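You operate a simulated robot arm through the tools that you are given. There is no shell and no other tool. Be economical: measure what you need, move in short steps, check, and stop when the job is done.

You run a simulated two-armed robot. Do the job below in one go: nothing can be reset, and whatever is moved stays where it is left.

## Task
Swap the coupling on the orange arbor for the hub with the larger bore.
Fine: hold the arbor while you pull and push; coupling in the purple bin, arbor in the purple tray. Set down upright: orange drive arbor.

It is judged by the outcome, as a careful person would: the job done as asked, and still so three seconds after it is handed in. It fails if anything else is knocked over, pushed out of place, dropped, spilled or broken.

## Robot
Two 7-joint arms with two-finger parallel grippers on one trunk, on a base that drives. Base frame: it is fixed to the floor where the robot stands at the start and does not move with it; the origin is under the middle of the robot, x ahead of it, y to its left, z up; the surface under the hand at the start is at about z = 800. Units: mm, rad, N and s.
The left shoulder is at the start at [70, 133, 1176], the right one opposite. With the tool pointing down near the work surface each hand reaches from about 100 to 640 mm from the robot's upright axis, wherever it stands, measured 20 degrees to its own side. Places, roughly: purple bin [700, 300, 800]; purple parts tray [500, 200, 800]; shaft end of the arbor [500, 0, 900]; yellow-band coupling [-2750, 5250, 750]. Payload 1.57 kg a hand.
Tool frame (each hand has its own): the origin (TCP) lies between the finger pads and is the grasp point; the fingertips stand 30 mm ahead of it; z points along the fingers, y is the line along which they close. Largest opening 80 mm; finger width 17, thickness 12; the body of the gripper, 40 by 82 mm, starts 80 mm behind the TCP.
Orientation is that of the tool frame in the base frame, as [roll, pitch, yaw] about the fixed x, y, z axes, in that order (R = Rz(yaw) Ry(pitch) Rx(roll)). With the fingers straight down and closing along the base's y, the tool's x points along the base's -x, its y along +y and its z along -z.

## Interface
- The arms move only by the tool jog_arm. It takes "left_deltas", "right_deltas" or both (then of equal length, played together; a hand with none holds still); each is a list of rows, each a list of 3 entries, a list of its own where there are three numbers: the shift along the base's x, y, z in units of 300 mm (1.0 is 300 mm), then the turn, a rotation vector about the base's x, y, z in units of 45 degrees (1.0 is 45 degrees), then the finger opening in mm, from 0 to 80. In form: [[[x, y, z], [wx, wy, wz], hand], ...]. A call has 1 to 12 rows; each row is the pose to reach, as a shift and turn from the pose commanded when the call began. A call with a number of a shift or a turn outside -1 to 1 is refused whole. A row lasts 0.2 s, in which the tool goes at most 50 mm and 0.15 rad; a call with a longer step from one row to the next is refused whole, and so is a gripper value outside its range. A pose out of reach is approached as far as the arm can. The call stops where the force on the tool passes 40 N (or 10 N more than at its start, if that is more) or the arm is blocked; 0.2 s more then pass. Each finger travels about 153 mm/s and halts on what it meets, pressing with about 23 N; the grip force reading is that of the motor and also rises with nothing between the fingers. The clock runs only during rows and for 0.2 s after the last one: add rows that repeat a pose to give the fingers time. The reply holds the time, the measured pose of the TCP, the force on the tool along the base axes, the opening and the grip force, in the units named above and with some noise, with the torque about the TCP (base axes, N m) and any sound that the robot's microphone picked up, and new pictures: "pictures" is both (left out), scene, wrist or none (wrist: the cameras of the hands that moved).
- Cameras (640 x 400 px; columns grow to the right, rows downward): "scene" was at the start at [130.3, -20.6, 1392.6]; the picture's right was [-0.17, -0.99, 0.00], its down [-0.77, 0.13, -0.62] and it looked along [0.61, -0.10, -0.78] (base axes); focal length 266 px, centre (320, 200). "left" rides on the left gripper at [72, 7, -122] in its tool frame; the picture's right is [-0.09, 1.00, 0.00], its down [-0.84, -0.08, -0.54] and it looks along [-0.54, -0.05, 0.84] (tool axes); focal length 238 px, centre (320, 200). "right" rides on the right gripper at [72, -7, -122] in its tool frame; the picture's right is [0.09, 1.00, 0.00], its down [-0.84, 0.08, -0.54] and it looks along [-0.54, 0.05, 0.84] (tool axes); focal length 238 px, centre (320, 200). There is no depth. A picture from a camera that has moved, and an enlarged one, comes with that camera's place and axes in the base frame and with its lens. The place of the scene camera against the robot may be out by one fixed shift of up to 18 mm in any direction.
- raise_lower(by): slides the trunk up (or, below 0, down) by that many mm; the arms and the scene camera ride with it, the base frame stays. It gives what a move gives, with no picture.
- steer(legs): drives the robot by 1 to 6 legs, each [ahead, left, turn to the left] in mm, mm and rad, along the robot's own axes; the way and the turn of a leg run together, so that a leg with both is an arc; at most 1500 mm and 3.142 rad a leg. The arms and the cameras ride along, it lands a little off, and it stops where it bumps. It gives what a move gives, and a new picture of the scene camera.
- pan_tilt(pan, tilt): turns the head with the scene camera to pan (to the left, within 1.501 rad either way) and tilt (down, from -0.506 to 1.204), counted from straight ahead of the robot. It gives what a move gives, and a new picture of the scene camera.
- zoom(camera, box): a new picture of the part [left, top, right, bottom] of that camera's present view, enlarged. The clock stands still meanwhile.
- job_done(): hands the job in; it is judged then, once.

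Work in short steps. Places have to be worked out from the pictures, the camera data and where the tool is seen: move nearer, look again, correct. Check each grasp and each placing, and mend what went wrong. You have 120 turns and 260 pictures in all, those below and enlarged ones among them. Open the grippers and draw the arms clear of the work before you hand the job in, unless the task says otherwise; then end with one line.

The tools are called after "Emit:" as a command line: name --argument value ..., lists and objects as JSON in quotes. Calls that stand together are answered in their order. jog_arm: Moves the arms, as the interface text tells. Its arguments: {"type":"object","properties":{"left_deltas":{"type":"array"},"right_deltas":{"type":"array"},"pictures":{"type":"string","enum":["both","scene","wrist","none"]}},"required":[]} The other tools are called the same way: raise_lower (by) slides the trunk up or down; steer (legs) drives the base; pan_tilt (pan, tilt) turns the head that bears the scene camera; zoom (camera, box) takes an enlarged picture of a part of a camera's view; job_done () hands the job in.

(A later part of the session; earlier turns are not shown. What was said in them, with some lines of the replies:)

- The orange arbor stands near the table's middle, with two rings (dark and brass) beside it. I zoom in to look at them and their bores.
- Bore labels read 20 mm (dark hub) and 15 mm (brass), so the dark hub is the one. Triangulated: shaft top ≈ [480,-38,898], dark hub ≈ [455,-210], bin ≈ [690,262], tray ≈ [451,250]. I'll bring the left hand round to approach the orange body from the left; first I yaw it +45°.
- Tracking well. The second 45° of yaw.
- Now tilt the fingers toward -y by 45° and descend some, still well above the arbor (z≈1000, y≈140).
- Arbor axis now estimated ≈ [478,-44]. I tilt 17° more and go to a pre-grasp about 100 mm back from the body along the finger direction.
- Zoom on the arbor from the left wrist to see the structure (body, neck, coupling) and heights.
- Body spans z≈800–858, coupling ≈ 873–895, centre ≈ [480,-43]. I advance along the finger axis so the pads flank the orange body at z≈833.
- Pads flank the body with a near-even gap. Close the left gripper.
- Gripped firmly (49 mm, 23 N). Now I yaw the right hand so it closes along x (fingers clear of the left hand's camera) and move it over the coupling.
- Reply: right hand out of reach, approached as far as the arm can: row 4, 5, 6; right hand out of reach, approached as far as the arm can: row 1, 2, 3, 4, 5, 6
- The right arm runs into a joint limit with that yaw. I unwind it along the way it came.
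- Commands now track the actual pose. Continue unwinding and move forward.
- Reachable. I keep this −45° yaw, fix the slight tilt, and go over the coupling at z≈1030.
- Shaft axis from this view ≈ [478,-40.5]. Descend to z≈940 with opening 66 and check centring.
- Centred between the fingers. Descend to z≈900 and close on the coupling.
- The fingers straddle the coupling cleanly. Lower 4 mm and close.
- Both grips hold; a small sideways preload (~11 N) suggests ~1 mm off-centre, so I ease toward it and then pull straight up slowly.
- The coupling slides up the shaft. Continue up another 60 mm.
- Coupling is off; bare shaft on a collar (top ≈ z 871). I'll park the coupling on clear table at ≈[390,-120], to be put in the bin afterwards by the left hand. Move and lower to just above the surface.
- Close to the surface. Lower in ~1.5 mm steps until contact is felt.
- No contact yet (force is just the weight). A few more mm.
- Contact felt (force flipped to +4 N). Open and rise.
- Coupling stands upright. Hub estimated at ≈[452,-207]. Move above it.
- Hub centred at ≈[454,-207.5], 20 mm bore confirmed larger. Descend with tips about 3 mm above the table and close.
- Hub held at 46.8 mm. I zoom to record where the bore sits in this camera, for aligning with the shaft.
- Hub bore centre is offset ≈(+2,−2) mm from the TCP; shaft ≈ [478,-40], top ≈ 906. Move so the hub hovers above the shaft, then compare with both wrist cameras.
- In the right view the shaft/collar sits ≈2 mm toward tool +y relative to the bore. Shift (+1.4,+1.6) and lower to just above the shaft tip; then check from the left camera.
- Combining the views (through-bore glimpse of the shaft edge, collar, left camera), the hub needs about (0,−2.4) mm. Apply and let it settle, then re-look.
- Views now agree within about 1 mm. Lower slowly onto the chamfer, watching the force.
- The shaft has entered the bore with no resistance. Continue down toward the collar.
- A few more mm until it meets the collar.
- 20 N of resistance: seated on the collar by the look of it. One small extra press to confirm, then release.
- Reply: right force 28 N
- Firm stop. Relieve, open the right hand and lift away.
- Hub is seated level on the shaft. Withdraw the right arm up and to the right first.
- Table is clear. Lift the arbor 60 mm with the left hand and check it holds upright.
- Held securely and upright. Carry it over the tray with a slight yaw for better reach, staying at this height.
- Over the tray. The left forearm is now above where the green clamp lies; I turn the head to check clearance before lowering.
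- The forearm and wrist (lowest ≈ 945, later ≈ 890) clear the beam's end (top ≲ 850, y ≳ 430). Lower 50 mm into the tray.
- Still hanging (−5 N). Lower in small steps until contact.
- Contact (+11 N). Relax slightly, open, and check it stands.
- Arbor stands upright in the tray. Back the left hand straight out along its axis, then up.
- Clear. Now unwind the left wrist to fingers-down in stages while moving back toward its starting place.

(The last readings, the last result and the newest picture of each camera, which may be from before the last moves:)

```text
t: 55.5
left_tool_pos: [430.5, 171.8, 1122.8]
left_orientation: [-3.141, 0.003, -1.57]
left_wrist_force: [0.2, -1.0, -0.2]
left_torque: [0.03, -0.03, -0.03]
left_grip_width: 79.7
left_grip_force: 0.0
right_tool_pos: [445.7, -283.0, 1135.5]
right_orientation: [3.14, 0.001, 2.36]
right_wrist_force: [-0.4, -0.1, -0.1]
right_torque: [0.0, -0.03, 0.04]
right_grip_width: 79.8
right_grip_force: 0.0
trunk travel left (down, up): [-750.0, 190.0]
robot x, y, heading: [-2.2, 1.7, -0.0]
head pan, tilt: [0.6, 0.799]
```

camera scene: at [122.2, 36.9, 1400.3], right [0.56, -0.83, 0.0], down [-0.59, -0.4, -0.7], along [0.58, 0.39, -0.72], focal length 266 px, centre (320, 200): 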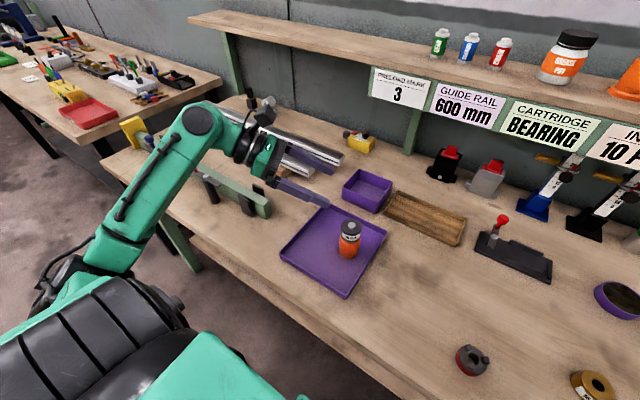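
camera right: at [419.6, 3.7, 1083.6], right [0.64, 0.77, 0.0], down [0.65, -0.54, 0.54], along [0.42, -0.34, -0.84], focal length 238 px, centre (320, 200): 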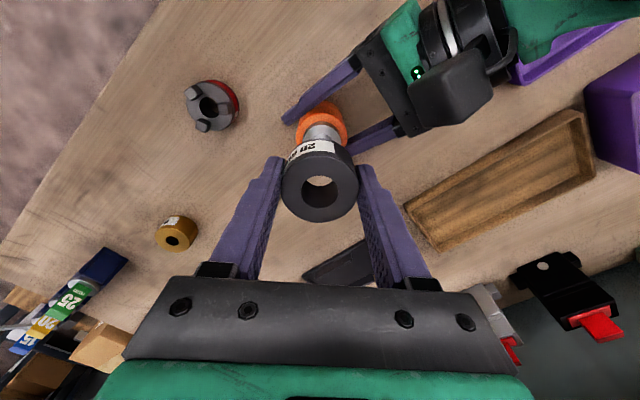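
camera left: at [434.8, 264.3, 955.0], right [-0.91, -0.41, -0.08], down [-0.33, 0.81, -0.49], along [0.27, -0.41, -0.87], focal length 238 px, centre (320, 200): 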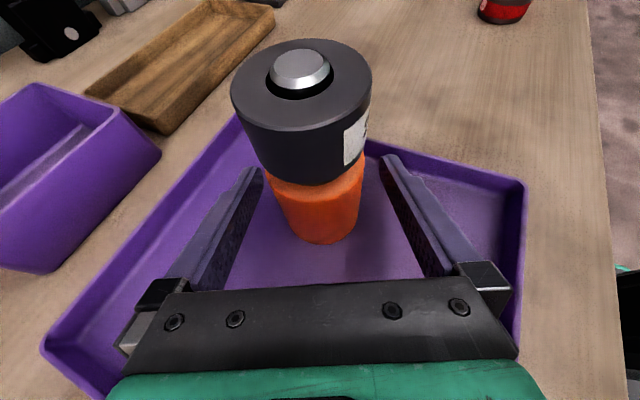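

Fingers down. Now yaw back −90° and shift the right hand further aside.

Emit:
jog_arm --left_deltas '[[[0, 0, 0], [0, 0, -0.17], 80], [[0, 0, 0], [0, 0, -0.34], 80], [[0, 0, 0], [0, 0, -0.51], 80], [[0, 0, 0], [0, 0, -0.68], 80], [[0, 0, 0], [0, 0, -0.85], 80], [[0, 0, 0], [0, 0, -1.0], 80]]' --right_deltas '[[[-0.03, -0.05, 0], [0, 0, 0], 80], [[-0.06, -0.1, 0], [0, 0, 0], 80], [[-0.1, -0.15, 0], [0, 0, 0], 80], [[-0.1, -0.2, 0], [0, 0, 0], 80], [[-0.1, -0.25, 0], [0, 0, 0], 80], [[-0.1, -0.3, 0], [0, 0, 0], 80]]' --pictures "none"

Emit:
jog_arm --left_deltas '[[[-0.02, -0.05, 0], [0, 0, -0.17], 80], [[-0.04, -0.1, 0], [0, 0, -0.34], 80], [[-0.06, -0.15, 0], [0, 0, -0.51], 80], [[-0.08, -0.2, 0], [0, 0, -0.68], 80], [[-0.1, -0.25, 0], [0, 0, -0.85], 80], [[-0.12, -0.3, 0], [0, 0, -1.0], 80]]' --pictures "none"

Emit:
pan_tilt --pan 0.0 --tilt 0.9

```text
t: 56.9
left_tool_pos: [430.6, 172.8, 1123.0]
left_orientation: [-3.141, -0.001, -2.358]
left_wrist_force: [-0.2, -0.2, 0.4]
left_torque: [0.03, -0.01, 0.01]
left_grip_width: 80.2
left_grip_force: 0.0
right_tool_pos: [411.4, -371.0, 1137.9]
right_orientation: [3.139, 0.001, 2.359]
right_wrist_force: [0.4, -0.7, -0.3]
right_torque: [0.01, -0.01, -0.02]
right_grip_width: 79.9
right_grip_force: 0.0
trunk travel left (down, up): [-750.0, 190.0]
robot x, y, heading: [-0.4, 0.8, -0.002]
head pan, tilt: [0.6, 0.799]
```

```text
t: 58.3
left_tool_pos: [395.1, 81.1, 1122.0]
left_orientation: [-3.142, 0.0, 3.141]
left_wrist_force: [0.1, 0.6, 0.0]
left_torque: [0.0, 0.01, -0.02]
left_grip_width: 80.2
left_grip_force: 0.0
right_tool_pos: [410.8, -371.8, 1138.0]
right_orientation: [3.14, 0.001, 2.36]
right_wrist_force: [0.2, 1.2, 0.4]
right_torque: [0.03, -0.01, 0.0]
right_grip_width: 79.9
right_grip_force: 0.0
trunk travel left (down, up): [-750.0, 190.0]
robot x, y, heading: [0.1, 1.8, -0.003]
head pan, tilt: [0.6, 0.799]
```

```text
t: 59.3
left_tool_pos: [395.4, 82.5, 1123.3]
left_orientation: [3.14, 0.0, -3.14]
left_wrist_force: [1.0, 0.1, 0.3]
left_torque: [0.01, 0.02, -0.02]
left_grip_width: 79.8
left_grip_force: 0.1
right_tool_pos: [411.9, -371.1, 1138.0]
right_orientation: [3.141, 0.0, 2.358]
right_wrist_force: [0.5, 0.1, 0.2]
right_torque: [-0.03, -0.02, 0.0]
right_grip_width: 80.3
right_grip_force: 0.0
trunk travel left (down, up): [-750.0, 190.0]
robot x, y, heading: [-0.3, 1.1, 0.001]
head pan, tilt: [0.0, 0.901]
camera scene: at [131.2, -7.9, 1392.4], right [0.0, -1.0, 0.0], down [-0.78, 0.0, -0.62], along [0.62, 0.0, -0.78], focal length 266 px, centre (320, 200)
```

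scene: 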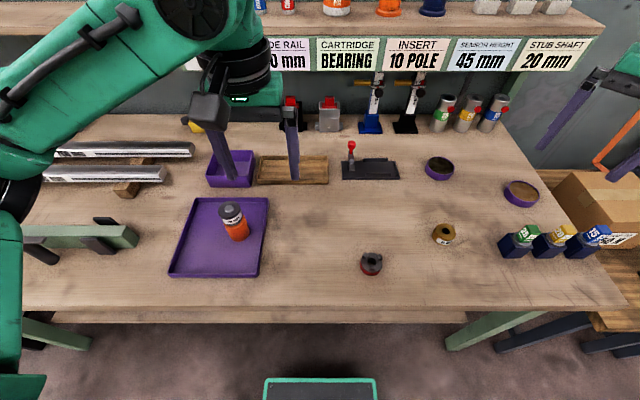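

Now tilt the fingers 40° forward (for reaching into the bin later, the coupling staying upright) and move above the coupling.

Emit:
jog_arm --left_deltas '[[[0, -0.1, 0], [0, -0.17, 0], 80], [[0, -0.22, 0], [0, -0.34, 0], 80], [[0, -0.34, -0.05], [0, -0.51, 0], 80], [[0, -0.46, -0.1], [0, -0.68, 0], 80], [[-0.02, -0.58, -0.2], [0, -0.85, 0], 80], [[-0.023, -0.67, -0.3], [0, -0.89, 0], 80], [[-0.023, -0.67, -0.45], [0, -0.89, 0], 80], [[-0.023, -0.67, -0.6], [0, -0.89, 0], 80]]'

Emit:
zoom --camera "left" --box '[220, 100, 420, 240]'

```text
t: 61.1
left_tool_pos: [385.9, -119.1, 942.9]
left_orientation: [-3.14, 0.701, -3.141]
left_wrist_force: [-0.1, -0.2, 0.1]
left_torque: [0.02, -0.03, -0.02]
left_grip_width: 79.7
left_grip_force: 0.0
right_tool_pos: [412.4, -370.3, 1137.1]
right_orientation: [3.139, 0.0, 2.358]
right_wrist_force: [-0.5, 0.2, 0.5]
right_torque: [0.03, 0.01, 0.01]
right_grip_width: 79.9
right_grip_force: 0.1
trunk travel left (down, up): [-750.0, 190.0]
robot x, y, heading: [-1.1, 4.0, -0.0]
head pan, tilt: [0.0, 0.901]
camera scene: at [131.0, -8.2, 1392.5], right [0.0, -1.0, 0.0], down [-0.78, 0.0, -0.62], along [0.62, 0.0, -0.78], focal length 266 px, centre (320, 200)
camera left: at [253.6, -113.4, 989.6], right [0.07, 1.0, 0.06], down [0.29, -0.08, 0.95], along [0.95, -0.05, -0.3], focal length 238 px, centre (320, 200)
```

scene: 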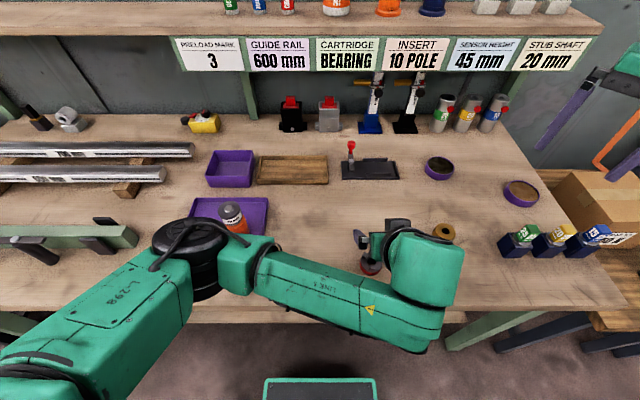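
left: 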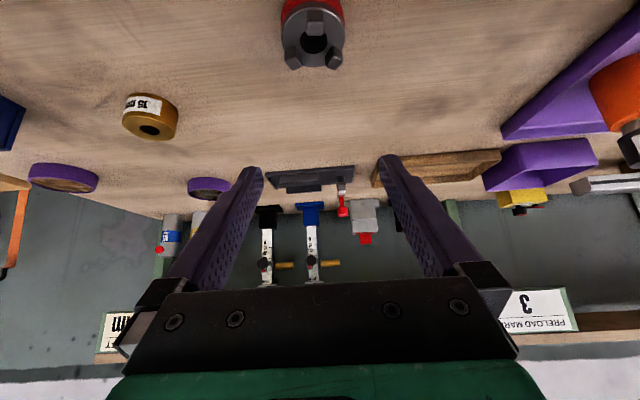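

```text
2.86 times, centred on (320, 170) of left
camera zoom: at [253.6, -113.4, 989.6], right [0.07, 1.0, 0.06], down [0.29, -0.08, 0.95], along [0.95, -0.05, -0.3], focal length 681 px, centre (320, 286)
```

zoom: 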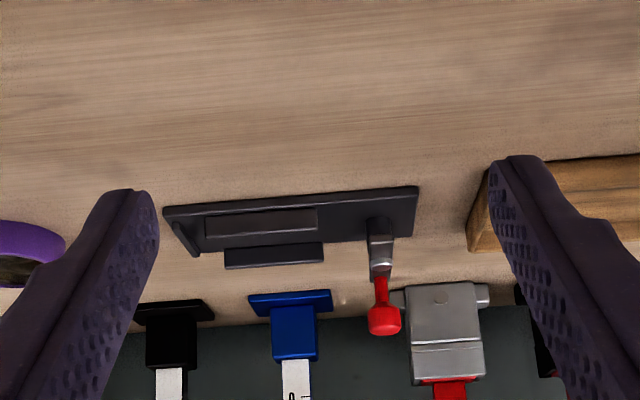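

Coupling confirmed at ≈[387,-118.5]. With the 40° tilt I want the tip part of the pads on the coupling body: TCP ≈ [372,-118.5,832]. First stop 40 mm higher to check.

Emit:
jog_arm --left_deltas '[[[-0.02, 0.002, -0.08], [0, 0, 0], 78], [[-0.047, 0.002, -0.16], [0, 0, 0], 76], [[-0.047, 0.002, -0.23], [0, 0, 0], 74], [[-0.047, 0.002, -0.23], [0, 0, 0], 74]]' --pictures "wrist"

Emit:
zoom --camera "scene" --box '[300, 200, 460, 300]'

```text
t: 62.1
left_tool_pos: [373.6, -117.3, 874.9]
left_orientation: [3.141, 0.698, -3.139]
left_wrist_force: [-1.0, -0.7, 0.3]
left_torque: [-0.01, -0.01, -0.03]
left_grip_width: 74.2
left_grip_force: 0.0
right_tool_pos: [411.1, -371.6, 1138.5]
right_orientation: [3.141, 0.0, 2.359]
right_wrist_force: [-0.9, 0.3, -0.4]
right_torque: [-0.01, -0.02, 0.01]
right_grip_width: 80.3
right_grip_force: 0.0
trunk travel left (down, up): [-750.0, 190.0]
robot x, y, heading: [0.2, -2.2, 0.005]
head pan, tilt: [0.0, 0.901]
camera left: at [239.2, -112.1, 921.2], right [0.07, 1.0, 0.06], down [0.29, -0.08, 0.95], along [0.95, -0.05, -0.3], focal length 238 px, centre (320, 200)
```

left: 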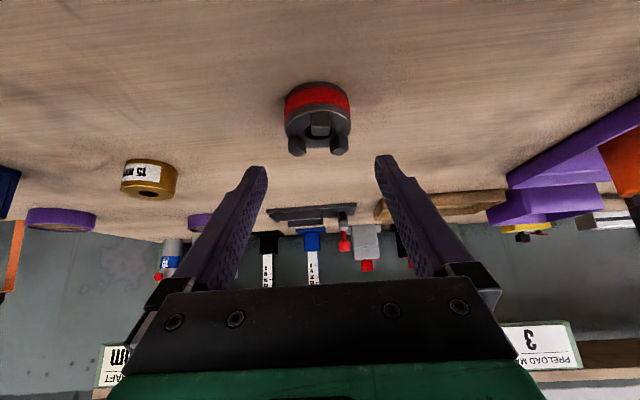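

```text
4.00 times, centred on (380, 250) of scene
camera zoom: at [131.2, -7.9, 1392.4], right [0.0, -1.0, 0.0], down [-0.78, 0.0, -0.62], along [0.62, 0.0, -0.78], focal length 1063 px, centre (80, 0)
```

zoom: 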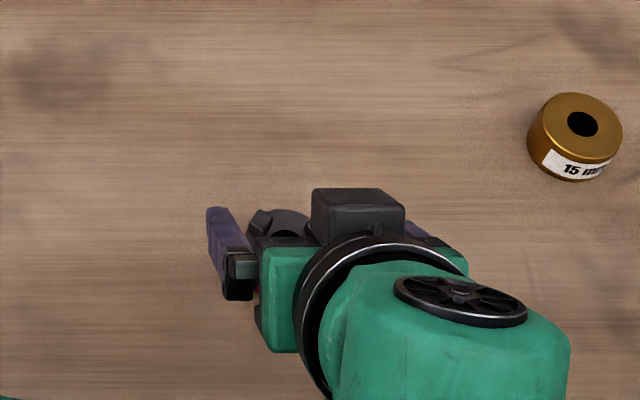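

Well centred in y. Descend to z≈832 and close.

Emit:
jog_arm --left_deltas '[[[0, -0.002, -0.06], [0, 0, 0], 74], [[0, -0.002, -0.12], [0, 0, 0], 74], [[0, -0.002, -0.141], [0, 0, 0], 74], [[0, -0.002, -0.141], [0, 0, 0], 74]]' --pictures "wrist"

Emit:
zoom --camera "left" --box '[220, 100, 420, 240]'

```text
t: 63.1
left_tool_pos: [374.4, -120.1, 832.6]
left_orientation: [-3.14, 0.699, -3.139]
left_wrist_force: [-0.1, -0.1, 0.6]
left_torque: [0.02, 0.0, 0.01]
left_grip_width: 74.1
left_grip_force: 0.1
right_tool_pos: [411.3, -370.4, 1137.6]
right_orientation: [3.14, 0.001, 2.359]
right_wrist_force: [0.9, -0.3, 0.8]
right_torque: [0.02, 0.02, 0.01]
right_grip_width: 79.9
right_grip_force: 0.0
trunk travel left (down, up): [-750.0, 190.0]
robot x, y, heading: [1.4, 1.4, -0.002]
head pan, tilt: [0.0, 0.901]
camera left: at [241.1, -113.9, 879.8], right [0.07, 1.0, 0.06], down [0.29, -0.08, 0.95], along [0.95, -0.05, -0.3], focal length 238 px, centre (320, 200)
```

left: 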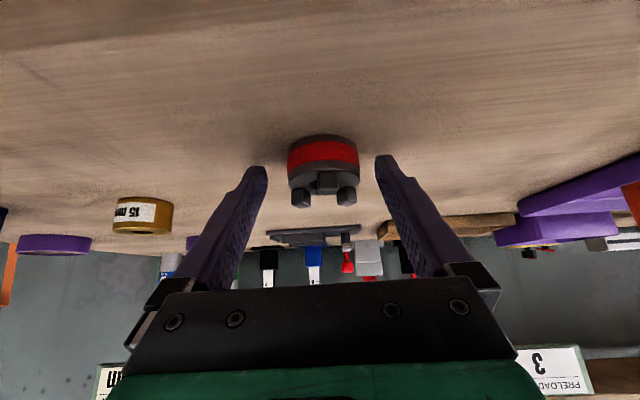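

```text
2.86 times, centred on (320, 170) of left
camera zoom: at [241.1, -113.9, 879.8], right [0.07, 1.0, 0.06], down [0.29, -0.08, 0.95], along [0.95, -0.05, -0.3], focal length 681 px, centre (320, 286)
```

zoom: 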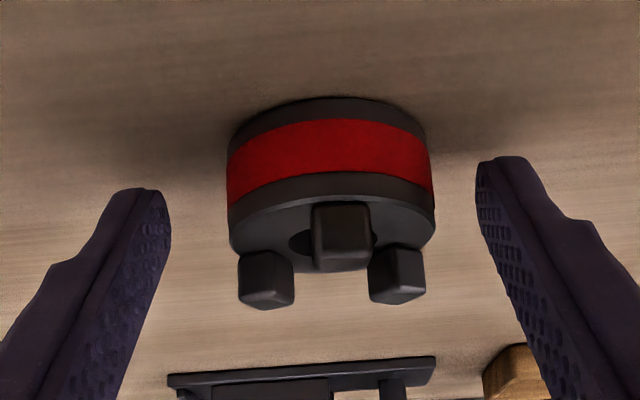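

Tips are level with the coupling's mid-height, reaching just past its centre. Nudge 2 mm in +y and close.

Emit:
jog_arm --left_deltas '[[[0.005, 0.006, 0], [0, 0, 0], 70], [[0.005, 0.006, 0], [0, 0, 0], 55], [[0.005, 0.006, 0], [0, 0, 0], 40], [[0.005, 0.006, 0], [0, 0, 0], 34], [[0.005, 0.006, 0], [0, 0, 0], 34]]' --pictures "none"

Emit:
jog_arm --left_deltas '[[[0, 0, 0.03], [0, 0, 0], 34], [[0, 0, 0.08], [0, 0, 0], 34], [[0, 0, 0.15], [0, 0, 0], 34], [[0, 0, 0.22], [0, 0, 0], 34]]' --pictures "wrist"

```text
t: 64.3
left_tool_pos: [376.0, -116.9, 833.0]
left_orientation: [-3.139, 0.695, -3.139]
left_wrist_force: [0.6, -0.6, 0.1]
left_torque: [0.11, -0.01, -0.01]
left_grip_width: 47.2
left_grip_force: 23.3
right_tool_pos: [410.9, -371.7, 1138.0]
right_orientation: [3.139, -0.001, 2.359]
right_wrist_force: [-0.4, 0.6, 0.1]
right_torque: [0.03, 0.02, 0.03]
right_grip_width: 79.7
right_grip_force: 0.0
trunk travel left (down, up): [-750.0, 190.0]
robot x, y, heading: [-0.4, -2.1, -0.0]
head pan, tilt: [0.0, 0.901]
```

```text
t: 65.3
left_tool_pos: [374.9, -118.1, 897.8]
left_orientation: [3.14, 0.699, -3.139]
left_wrist_force: [1.2, -0.7, -2.0]
left_torque: [0.01, 0.03, 0.02]
left_grip_width: 47.4
left_grip_force: 22.9
right_tool_pos: [411.8, -371.0, 1137.0]
right_orientation: [3.14, -0.001, 2.357]
right_wrist_force: [-0.7, 0.2, -0.2]
right_torque: [0.0, -0.03, -0.02]
right_grip_width: 80.1
right_grip_force: 0.1
trunk travel left (down, up): [-750.0, 190.0]
robot x, y, heading: [-0.4, 1.5, 0.004]
head pan, tilt: [0.0, 0.901]
camera left: at [241.6, -112.9, 945.0], right [0.07, 1.0, 0.06], down [0.29, -0.08, 0.95], along [0.95, -0.05, -0.3], focal length 238 px, centre (320, 200)
```

left: 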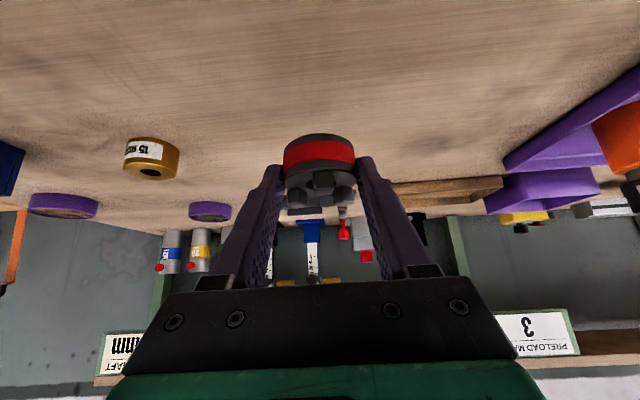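

Coupling held. Raise and carry it toward the bin at z≈1010, well above the arbor.

Emit:
jog_arm --left_deltas '[[[0, 0, 0.12], [0, 0, 0], 34], [[0, 0, 0.25], [0, 0, 0], 34], [[0.05, 0.06, 0.36], [0, 0, 0], 34], [[0.12, 0.17, 0.38], [0, 0, 0], 34], [[0.2, 0.28, 0.38], [0, 0, 0], 34], [[0.28, 0.39, 0.38], [0, 0, 0], 34], [[0.36, 0.5, 0.38], [0, 0, 0], 34], [[0.44, 0.61, 0.38], [0, 0, 0], 34], [[0.52, 0.72, 0.38], [0, 0, 0], 34], [[0.6, 0.83, 0.38], [0, 0, 0], 34], [[0.68, 0.94, 0.38], [0, 0, 0], 34]]' --pictures "both"

```text
t: 66.0
left_tool_pos: [395.3, -52.1, 934.4]
left_orientation: [2.918, 0.683, 3.057]
left_wrist_force: [0.0, 0.3, -1.5]
left_torque: [-0.06, 0.0, 0.0]
left_grip_width: 47.4
left_grip_force: 22.6
right_tool_pos: [412.5, -370.5, 1137.7]
right_orientation: [3.141, 0.0, 2.359]
right_wrist_force: [0.2, 0.1, -0.3]
right_torque: [0.0, 0.0, 0.0]
right_grip_width: 79.9
right_grip_force: 0.1
trunk travel left (down, up): [-750.0, 190.0]
robot x, y, heading: [4.7, -1.0, -0.001]
head pan, tilt: [0.0, 0.901]
stopped in row 3 (left hand): the arm was blocked; the commanded pose is now the measured one
camera scene: at [131.8, -7.6, 1392.3], right [0.0, -1.0, 0.0], down [-0.78, 0.0, -0.62], along [0.62, 0.0, -0.78], focal length 266 px, centre (320, 200)
camera left: at [262.3, -62.4, 980.9], right [0.01, 0.97, 0.23], down [0.31, -0.22, 0.92], along [0.95, 0.06, -0.3], focal length 238 px, centre (320, 200)
```

scene: 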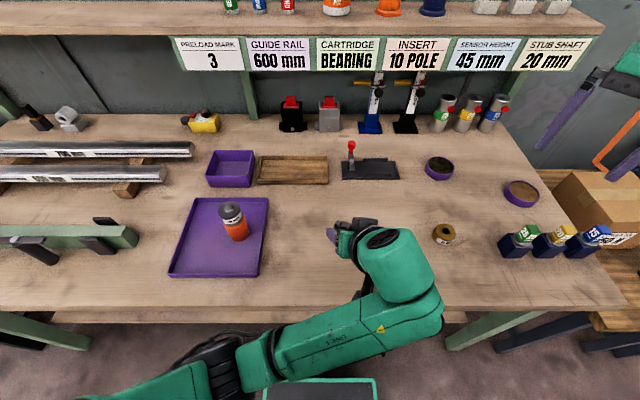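
left: 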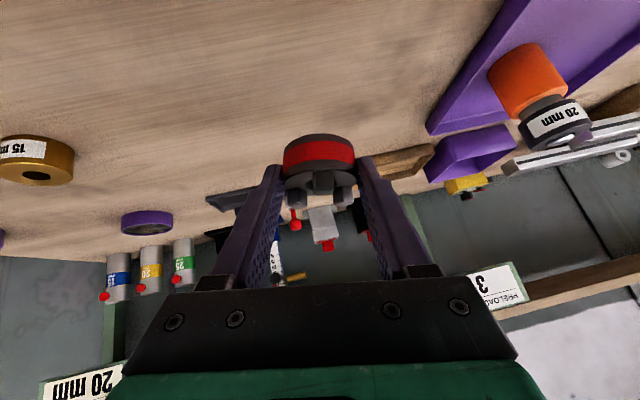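

The left arm got blocked (elbow close to the body in this posture); the coupling is still held. I try extending forward in small steps, which should move the elbow away from the torso.

Emit:
jog_arm --left_deltas '[[[0.06, 0.02, 0.0], [0, 0, 0], 34], [[0.12, 0.04, 0.0], [0, 0, 0], 34], [[0.18, 0.06, 0.0], [0, 0, 0], 34], [[0.24, 0.08, 0.0], [0, 0, 0], 34]]' --pictures "scene"

```text
t: 67.0
left_tool_pos: [467.6, -10.0, 918.5]
left_orientation: [2.863, 0.67, 3.038]
left_wrist_force: [-0.4, 0.2, -2.5]
left_torque: [-0.02, 0.04, -0.01]
left_grip_width: 47.4
left_grip_force: 23.0
right_tool_pos: [412.1, -371.2, 1137.2]
right_orientation: [3.14, 0.001, 2.36]
right_wrist_force: [-0.3, -0.1, -0.8]
right_torque: [-0.02, 0.05, 0.03]
right_grip_width: 80.1
right_grip_force: 0.1
trunk travel left (down, up): [-750.0, 190.0]
robot x, y, heading: [-0.1, 2.9, -0.0]
head pan, tilt: [0.0, 0.901]
camera scene: at [132.5, -7.7, 1392.3], right [0.0, -1.0, 0.0], down [-0.78, 0.0, -0.62], along [0.62, 0.0, -0.78], focal length 266 px, centre (320, 200)
```

scene: 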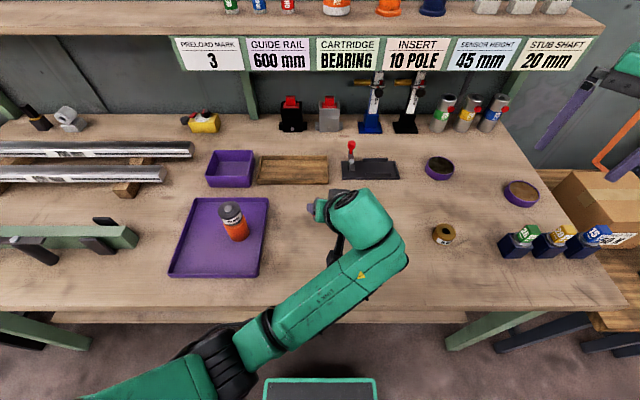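

It moves freely again. Continue forward/left with some height gained, in small steps.

Emit:
jog_arm --left_deltas '[[[0.05, 0.03, 0.04], [0, 0, 0], 34], [[0.1, 0.06, 0.08], [0, 0, 0], 34], [[0.15, 0.1, 0.12], [0, 0, 0], 34], [[0.2, 0.14, 0.16], [0, 0, 0], 34], [[0.2, 0.14, 0.2], [0, 0, 0], 34], [[0.2, 0.14, 0.2], [0, 0, 0], 34]]' --pictures "scene"

```text
t: 68.6
left_tool_pos: [535.2, 42.5, 983.9]
left_orientation: [2.844, 0.68, 3.043]
left_wrist_force: [-0.2, 0.9, -3.4]
left_torque: [0.0, 0.05, -0.02]
left_grip_width: 47.4
left_grip_force: 22.6
right_tool_pos: [411.5, -371.4, 1138.1]
right_orientation: [-3.141, 0.0, 2.36]
right_wrist_force: [0.7, -0.9, 0.1]
right_torque: [0.0, 0.01, -0.02]
right_grip_width: 80.2
right_grip_force: 0.1
trunk travel left (down, up): [-750.0, 190.0]
robot x, y, heading: [-0.7, 1.5, 0.0]
head pan, tilt: [0.0, 0.901]
stopped in row 6 (left hand): the arm was blocked; the commanded pose is now the measured one
camera scene: at [132.0, -7.8, 1392.3], right [0.0, -1.0, 0.0], down [-0.78, 0.0, -0.62], along [0.62, 0.0, -0.78], focal length 266 px, centre (320, 200)
```

scene: 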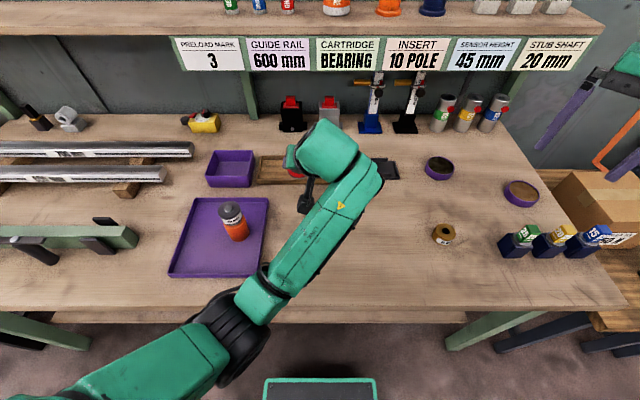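

Blocked again; I zoom on the elbow to see what it touches.

Emit:
zoom --camera "scene" --box '[120, 220, 400, 400]'

Emit:
pan_tilt --pan 0.4 --tilt 1.2

```text
2.22 times, centred on (260, 310) of scene
camera zoom: at [132.0, -7.8, 1392.3], right [0.0, -1.0, 0.0], down [-0.78, 0.0, -0.62], along [0.62, 0.0, -0.78], focal length 590 px, centre (453, -44)
```

zoom: 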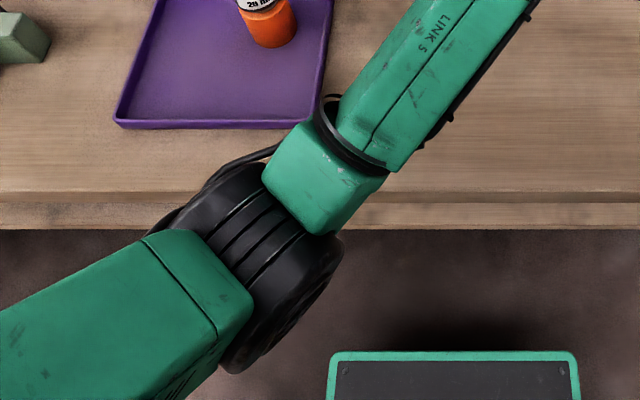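

```text
t: 69.5
left_tool_pos: [534.8, 41.5, 984.3]
left_orientation: [2.842, 0.68, 3.043]
left_wrist_force: [-0.6, -0.8, -3.0]
left_torque: [-0.01, 0.05, 0.02]
left_grip_width: 47.3
left_grip_force: 22.9
right_tool_pos: [411.8, -369.5, 1137.3]
right_orientation: [3.14, 0.0, 2.358]
right_wrist_force: [-1.2, 0.2, -1.0]
right_torque: [0.01, -0.01, -0.01]
right_grip_width: 80.1
right_grip_force: 0.1
trunk travel left (down, up): [-750.0, 190.0]
robot x, y, heading: [0.7, -2.1, -0.002]
head pan, tilt: [0.4, 1.201]
camera scene: at [107.8, 13.7, 1372.6], right [0.39, -0.92, 0.0], down [-0.86, -0.36, -0.36], along [0.33, 0.14, -0.93], focal length 266 px, centre (320, 200)
```

scene: 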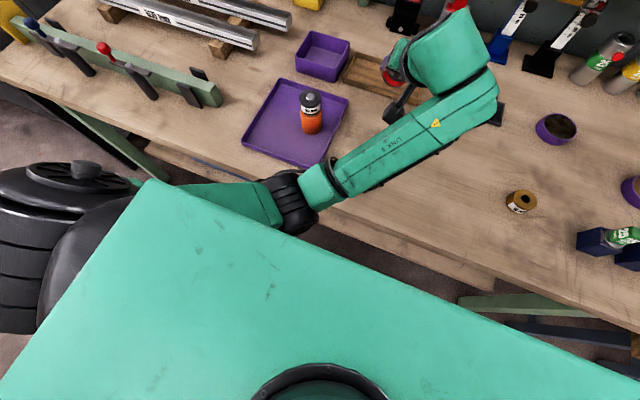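

The elbow has dropped low, next to the table's front edge. Raising the trunk lifts the whole arm away from it: up 60 mm.

Emit:
raise_lower --by 60

```text
t: 70.5
left_tool_pos: [535.5, 41.2, 1044.2]
left_orientation: [2.844, 0.68, 3.044]
left_wrist_force: [0.1, 0.0, -2.4]
left_torque: [-0.01, 0.05, 0.0]
left_grip_width: 47.4
left_grip_force: 23.2
right_tool_pos: [412.6, -371.5, 1197.0]
right_orientation: [-3.141, 0.0, 2.359]
right_wrist_force: [0.4, -0.2, 0.1]
right_torque: [0.01, 0.0, 0.01]
right_grip_width: 80.1
right_grip_force: 0.1
trunk travel left (down, up): [-810.0, 130.0]
robot x, y, heading: [-5.1, -2.8, -0.002]
head pan, tilt: [0.4, 1.201]
```

Raised without trouble. Now move on toward the bin, forward and left at this height.

Emit:
jog_arm --left_deltas '[[[0.05, 0.08, 0.0], [0, 0, 0], 34], [[0.1, 0.16, 0.0], [0, 0, 0], 34], [[0.15, 0.25, 0.0], [0, 0, 0], 34], [[0.2, 0.34, 0.0], [0, 0, 0], 34], [[0.25, 0.43, 0.0], [0, 0, 0], 34], [[0.25, 0.43, 0.0], [0, 0, 0], 34]]' --pictures "scene"

```text
t: 71.9
left_tool_pos: [610.1, 165.8, 1046.4]
left_orientation: [2.847, 0.682, 3.043]
left_wrist_force: [-0.4, 0.3, -2.3]
left_torque: [-0.03, 0.02, 0.02]
left_grip_width: 47.7
left_grip_force: 23.3
right_tool_pos: [411.3, -371.6, 1197.7]
right_orientation: [3.141, 0.001, 2.361]
right_wrist_force: [-0.4, 0.4, -0.7]
right_torque: [0.01, 0.0, -0.02]
right_grip_width: 79.8
right_grip_force: 0.1
trunk travel left (down, up): [-810.0, 130.0]
robot x, y, heading: [-1.2, -2.2, 0.004]
head pan, tilt: [0.4, 1.201]
camera scene: at [107.5, 13.4, 1432.6], right [0.39, -0.92, 0.0], down [-0.86, -0.36, -0.36], along [0.33, 0.14, -0.93], focal length 266 px, centre (320, 200)
```

scene: 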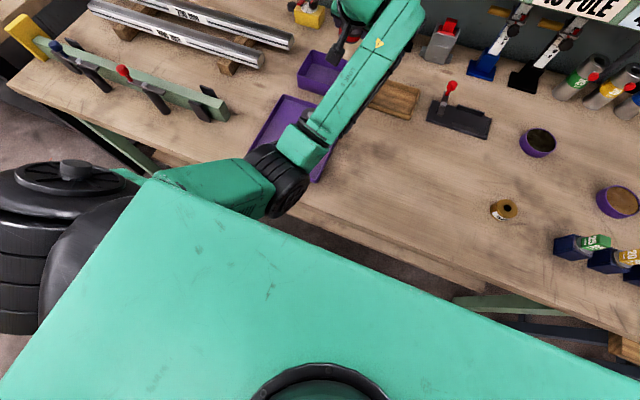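

Tracking fine now. Level the grip again and move over the bin at z≈940; then view.

Emit:
jog_arm --left_deltas '[[[0.05, 0.06, 0], [-0.07, -0.01, 0.05], 34], [[0.1, 0.12, 0], [-0.14, -0.02, 0.1], 34], [[0.15, 0.18, -0.03], [-0.21, -0.03, 0.16], 34], [[0.2, 0.24, -0.08], [-0.285, -0.045, 0.212], 34], [[0.253, 0.267, -0.16], [-0.285, -0.045, 0.212], 34], [[0.253, 0.267, -0.26], [-0.285, -0.045, 0.212], 34], [[0.253, 0.267, -0.3], [-0.285, -0.045, 0.212], 34]]' --pictures "wrist"

Emit:
pan_tilt --pan 0.4 --tilt 0.85

```text
t: 73.5
left_tool_pos: [687.9, 250.3, 950.7]
left_orientation: [3.14, 0.698, -2.884]
left_wrist_force: [-0.2, -0.4, -3.3]
left_torque: [-0.02, 0.01, 0.02]
left_grip_width: 47.6
left_grip_force: 22.8
right_tool_pos: [412.2, -370.4, 1197.9]
right_orientation: [-3.142, -0.001, 2.36]
right_wrist_force: [-0.7, -0.7, -0.3]
right_torque: [0.0, 0.0, 0.03]
right_grip_width: 79.9
right_grip_force: 0.0
trunk travel left (down, up): [-810.0, 130.0]
robot x, y, heading: [0.8, -3.2, 0.003]
head pan, tilt: [0.4, 1.201]
camera left: at [557.2, 219.5, 997.5], right [-0.19, 0.98, 0.06], down [0.3, 0.0, 0.95], along [0.93, 0.2, -0.3], focal length 238 px, centre (320, 200)
```

left: 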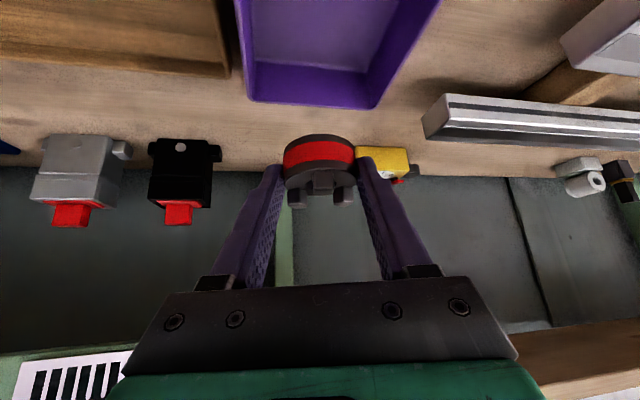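

```text
t: 74.3
left_tool_pos: [687.7, 248.0, 952.2]
left_orientation: [3.138, 0.699, -2.885]
left_wrist_force: [0.0, -0.4, -2.8]
left_torque: [-0.01, 0.04, -0.05]
left_grip_width: 47.6
left_grip_force: 23.3
right_tool_pos: [411.7, -371.1, 1197.2]
right_orientation: [-3.141, 0.001, 2.36]
right_wrist_force: [0.5, 0.8, -0.3]
right_torque: [0.0, -0.01, 0.0]
right_grip_width: 79.9
right_grip_force: 0.1
trunk travel left (down, up): [-810.0, 130.0]
robot x, y, heading: [1.7, 4.4, -0.002]
head pan, tilt: [0.4, 0.85]
camera scene: at [128.4, 22.6, 1456.2], right [0.39, -0.92, 0.0], down [-0.69, -0.29, -0.66], along [0.61, 0.26, -0.75], focal length 266 px, centre (320, 200)
```

scene: 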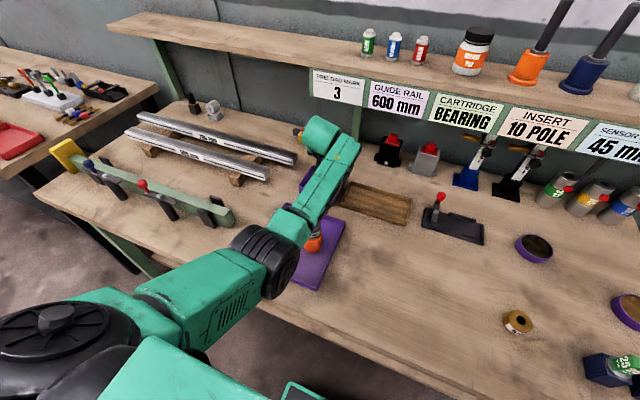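

Over the bin; from the wrist view the bin's back rim is at x≈733, y≈199–318, so its centre is ≈[686,257]. Shift back 17 mm and lower to z≈885 to check.

Emit:
jog_arm --left_deltas '[[[-0.03, 0.01, -0.05], [0, 0, 0], 34], [[-0.057, 0.015, -0.12], [0, 0, 0], 34], [[-0.057, 0.015, -0.19], [0, 0, 0], 34], [[-0.057, 0.015, -0.22], [0, 0, 0], 34], [[-0.057, 0.015, -0.22], [0, 0, 0], 34]]' --pictures "both"

Emit:
zoom --camera "scene" --box '[230, 110, 430, 290]'

```text
t: 75.5
left_tool_pos: [667.7, 253.6, 887.4]
left_orientation: [3.138, 0.697, -2.886]
left_wrist_force: [-0.4, 0.2, -2.8]
left_torque: [0.0, 0.04, 0.01]
left_grip_width: 47.4
left_grip_force: 22.8
right_tool_pos: [412.0, -370.4, 1198.2]
right_orientation: [-3.14, 0.0, 2.361]
right_wrist_force: [0.9, 0.0, -0.3]
right_torque: [-0.03, -0.01, -0.01]
right_grip_width: 80.3
right_grip_force: 0.0
trunk travel left (down, up): [-810.0, 130.0]
robot x, y, heading: [-0.2, -1.3, 0.004]
head pan, tilt: [0.4, 0.85]
camera scene: at [128.2, 22.7, 1456.3], right [0.39, -0.92, 0.0], down [-0.69, -0.29, -0.66], along [0.61, 0.26, -0.75], focal length 266 px, centre (320, 200)
camera left: at [537.8, 223.6, 933.9], right [-0.19, 0.98, 0.06], down [0.3, 0.0, 0.95], along [0.93, 0.2, -0.3], focal length 238 px, centre (320, 200)
```

scene: 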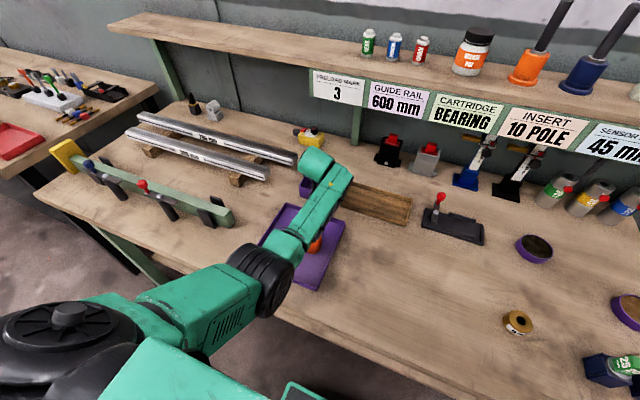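
left: 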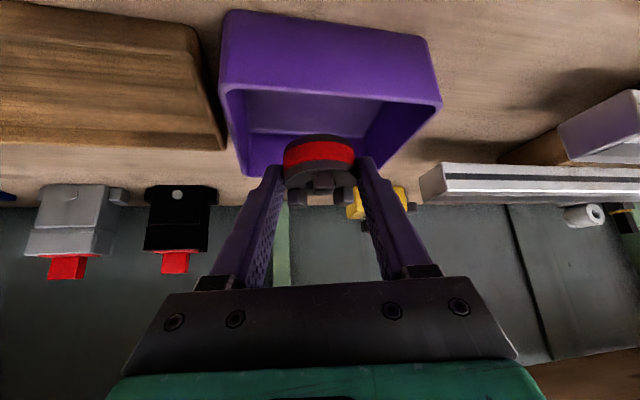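

```text
2.22 times, centred on (330, 200) of scene
camera zoom: at [128.2, 22.7, 1456.3], right [0.39, -0.92, 0.0], down [-0.69, -0.29, -0.66], along [0.61, 0.26, -0.75], focal length 590 px, centre (298, 200)
```

zoom: 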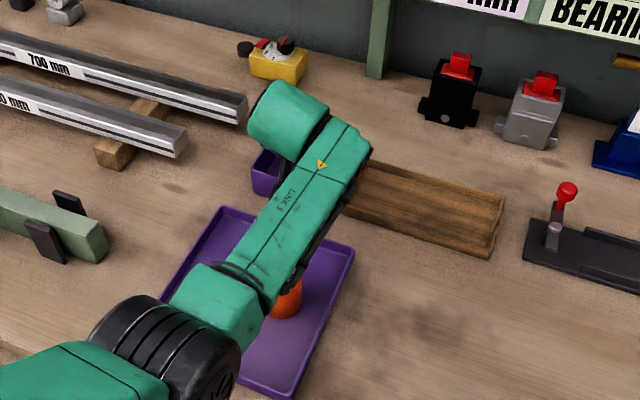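

Coupling is centred over the bin opening (bin x≈626–724, y≈202–310; coupling ≈[681,257]). Estimated forearm underside stays ≥ 950, above the arbor (907). Lower 40 mm into the bin.

Emit:
jog_arm --left_deltas '[[[-0.01, 0, -0.04], [0, 0, 0], 34], [[-0.01, 0, -0.08], [0, 0, 0], 34], [[-0.01, 0, -0.12], [0, 0, 0], 34], [[-0.01, 0, -0.14], [0, 0, 0], 34]]' --pictures "both"

```text
t: 76.5
left_tool_pos: [666.0, 253.1, 846.2]
left_orientation: [3.139, 0.699, -2.885]
left_wrist_force: [0.7, -0.3, -3.1]
left_torque: [0.0, 0.02, -0.01]
left_grip_width: 47.5
left_grip_force: 23.2
right_tool_pos: [411.4, -370.4, 1197.8]
right_orientation: [-3.141, 0.002, 2.358]
right_wrist_force: [-0.6, -1.0, 0.9]
right_torque: [-0.01, -0.02, -0.01]
right_grip_width: 79.9
right_grip_force: 0.1
trunk travel left (down, up): [-810.0, 130.0]
robot x, y, heading: [-2.2, -0.8, 0.001]
head pan, tilt: [0.4, 0.85]
camera scene: at [128.6, 22.8, 1456.2], right [0.39, -0.92, 0.0], down [-0.69, -0.29, -0.66], along [0.61, 0.26, -0.75], focal length 266 px, centre (320, 200)
camera left: at [535.3, 223.6, 892.7], right [-0.19, 0.98, 0.06], down [0.3, 0.0, 0.95], along [0.93, 0.2, -0.3], focal length 238 px, centre (320, 200)
```

scene: 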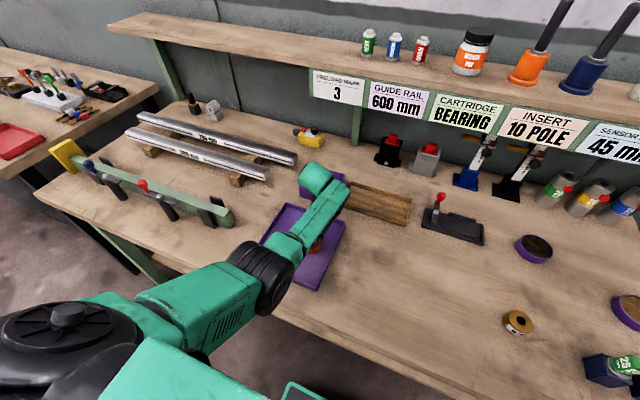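
left: 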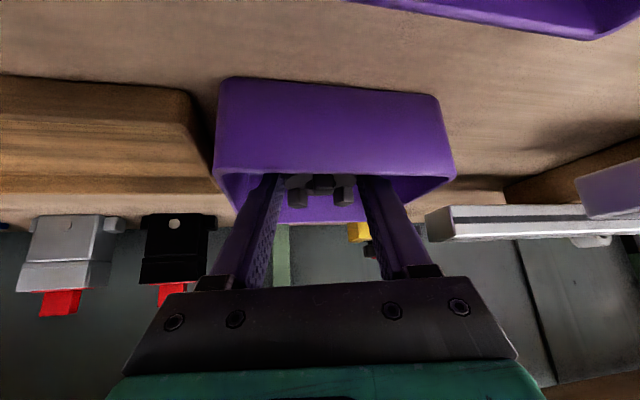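

The coupling is inside the bin, just above its floor. Lower 6 mm more and open to 62 mm.

Emit:
jog_arm --left_deltas '[[[0, 0, -0.01], [0, 0, 0], 34], [[0, 0, -0.02], [0, 0, 0], 34], [[0, 0, -0.02], [0, 0, 0], 50], [[0, 0, -0.02], [0, 0, 0], 62], [[0, 0, -0.02], [0, 0, 0], 62]]' --pictures "wrist"

```text
t: 77.7
left_tool_pos: [665.2, 253.8, 840.1]
left_orientation: [3.138, 0.698, -2.885]
left_wrist_force: [0.9, -0.6, 0.5]
left_torque: [0.0, 0.02, 0.01]
left_grip_width: 61.5
left_grip_force: 0.0
right_tool_pos: [411.0, -371.1, 1198.1]
right_orientation: [3.139, -0.001, 2.359]
right_wrist_force: [0.5, 0.5, 0.3]
right_torque: [-0.02, 0.0, 0.01]
right_grip_width: 79.9
right_grip_force: 0.0
trunk travel left (down, up): [-810.0, 130.0]
robot x, y, heading: [-1.1, 0.7, -0.001]
head pan, tilt: [0.4, 0.85]
camera left: at [534.0, 223.9, 887.2], right [-0.19, 0.98, 0.06], down [0.3, 0.0, 0.95], along [0.93, 0.2, -0.3], focal length 238 px, centre (320, 200)
```

left: 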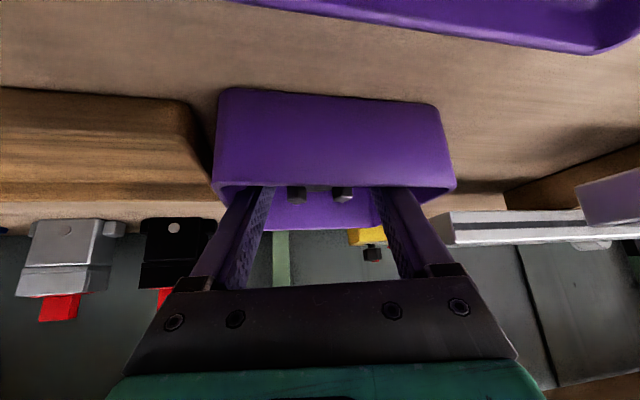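

Released. Lift straight up out of the bin.

Emit:
jog_arm --left_deltas '[[[0, 0, 0.06], [0, 0, 0], 62], [[0, 0, 0.14], [0, 0, 0], 62], [[0, 0, 0.26], [0, 0, 0], 62], [[0, 0, 0.4], [0, 0, 0], 62], [[0, 0, 0.52], [0, 0, 0], 62], [[-0.05, -0.03, 0.62], [0, 0, 0], 62]]' --pictures "both"

Emit:
raise_lower --by 100

```text
t: 79.1
left_tool_pos: [647.3, 240.8, 1027.7]
left_orientation: [3.138, 0.699, -2.885]
left_wrist_force: [0.2, -0.3, 0.6]
left_torque: [0.0, 0.02, 0.0]
left_grip_width: 62.1
left_grip_force: 0.1
right_tool_pos: [410.0, -370.8, 1197.1]
right_orientation: [3.14, 0.0, 2.359]
right_wrist_force: [0.6, 0.1, 0.9]
right_torque: [-0.02, -0.01, -0.04]
right_grip_width: 79.9
right_grip_force: 0.0
trunk travel left (down, up): [-810.0, 130.0]
robot x, y, heading: [-2.9, -2.3, -0.0]
head pan, tilt: [0.4, 0.85]
camera scene: at [126.6, 21.6, 1456.4], right [0.39, -0.92, 0.0], down [-0.69, -0.29, -0.66], along [0.61, 0.26, -0.75], focal length 266 px, centre (320, 200)
camera left: at [517.1, 212.0, 1074.8], right [-0.19, 0.98, 0.06], down [0.3, 0.0, 0.95], along [0.93, 0.2, -0.3], focal length 238 px, centre (320, 200)
```

scene: 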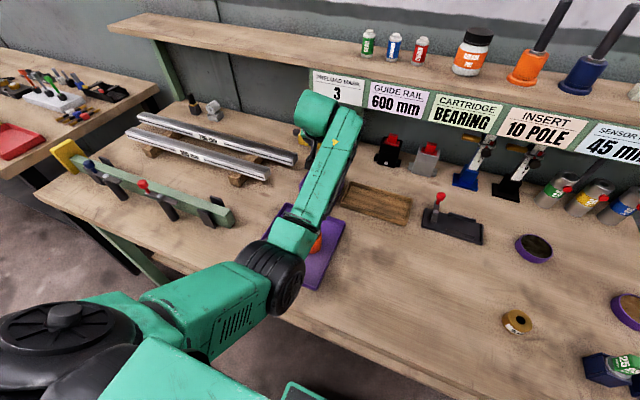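
left: 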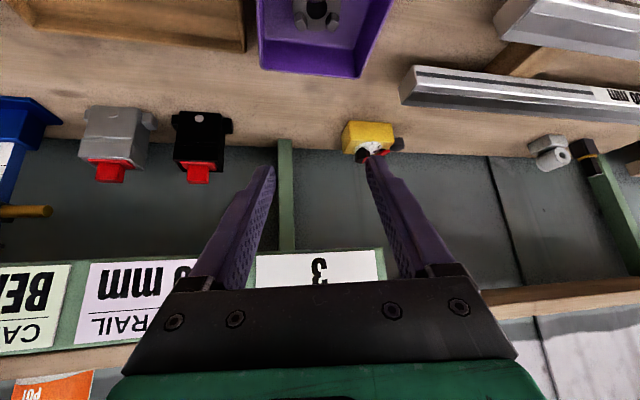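

```text
t: 80.5
left_tool_pos: [648.1, 241.6, 1126.7]
left_orientation: [3.139, 0.698, -2.884]
left_wrist_force: [-0.6, 0.1, 0.6]
left_torque: [-0.02, 0.0, -0.03]
left_grip_width: 62.1
left_grip_force: 0.1
right_tool_pos: [411.5, -371.6, 1298.6]
right_orientation: [3.14, 0.0, 2.359]
right_wrist_force: [0.5, -0.1, 0.8]
right_torque: [-0.01, 0.01, 0.04]
right_grip_width: 79.9
right_grip_force: 0.2
trunk travel left (down, up): [-910.0, 30.0]
robot x, y, heading: [1.0, -0.8, 0.002]
head pan, tilt: [0.4, 0.85]
```

Coupling lies in the bin. Retract the left arm off the work and open it, then check everything.

Emit:
jog_arm --left_deltas '[[[-0.08, 0.03, 0.04], [0, 0, 0], 80], [[-0.16, 0.06, 0.08], [0, 0, 0], 80], [[-0.26, 0.1, 0.1], [0, 0, 0], 80], [[-0.36, 0.14, 0.1], [0, 0, 0], 80], [[-0.46, 0.18, 0.1], [0, 0, 0], 80], [[-0.56, 0.24, 0.1], [0, 0, 0], 80]]' --pictures "scene"

```text
t: 81.9
left_tool_pos: [480.2, 313.0, 1158.5]
left_orientation: [3.139, 0.7, -2.885]
left_wrist_force: [-0.3, -0.2, -0.5]
left_torque: [0.0, -0.02, -0.02]
left_grip_width: 80.2
left_grip_force: 0.1
right_tool_pos: [409.8, -369.9, 1297.6]
right_orientation: [3.14, 0.003, 2.359]
right_wrist_force: [-1.0, 0.0, 1.1]
right_torque: [-0.03, -0.01, 0.0]
right_grip_width: 80.1
right_grip_force: 0.1
trunk travel left (down, up): [-910.0, 30.0]
robot x, y, heading: [-0.8, -0.8, -0.003]
head pan, tilt: [0.4, 0.85]
camera scene: at [126.5, 23.2, 1556.4], right [0.39, -0.92, 0.0], down [-0.69, -0.29, -0.66], along [0.61, 0.26, -0.75], focal length 266 px, centre (320, 200)
```

scene: 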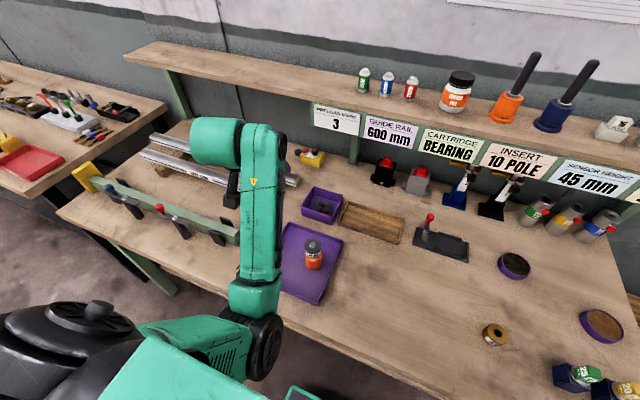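

Emit:
zoom --camera "scene" --box '[260, 170, 380, 310]'

```text
2.86 times, centred on (320, 240) of scene
camera zoom: at [126.5, 23.2, 1556.4], right [0.39, -0.92, 0.0], down [-0.69, -0.29, -0.66], along [0.61, 0.26, -0.75], focal length 759 px, centre (320, 86)
```

zoom: 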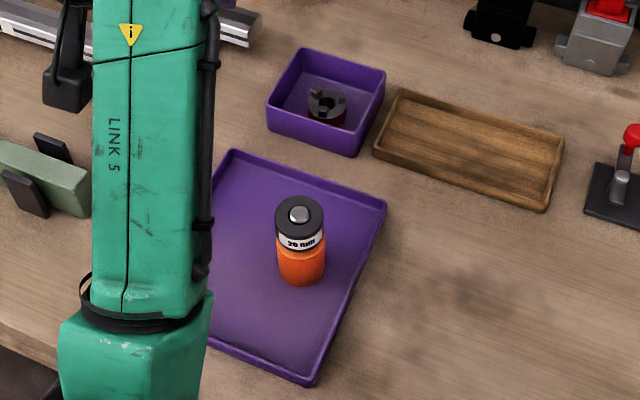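

The coupling is in the purple bin. The arbor stands upright in the purple tray with the 20 mm hub seated. Both grippers are open and clear of the work, so I hand in.

Emit:
job_done

```text
The job is handed in.
```

The swap is done: the 20 mm hub is seated on the orange arbor, which stands upright in the purple tray, and the old coupling is in the purple bin.
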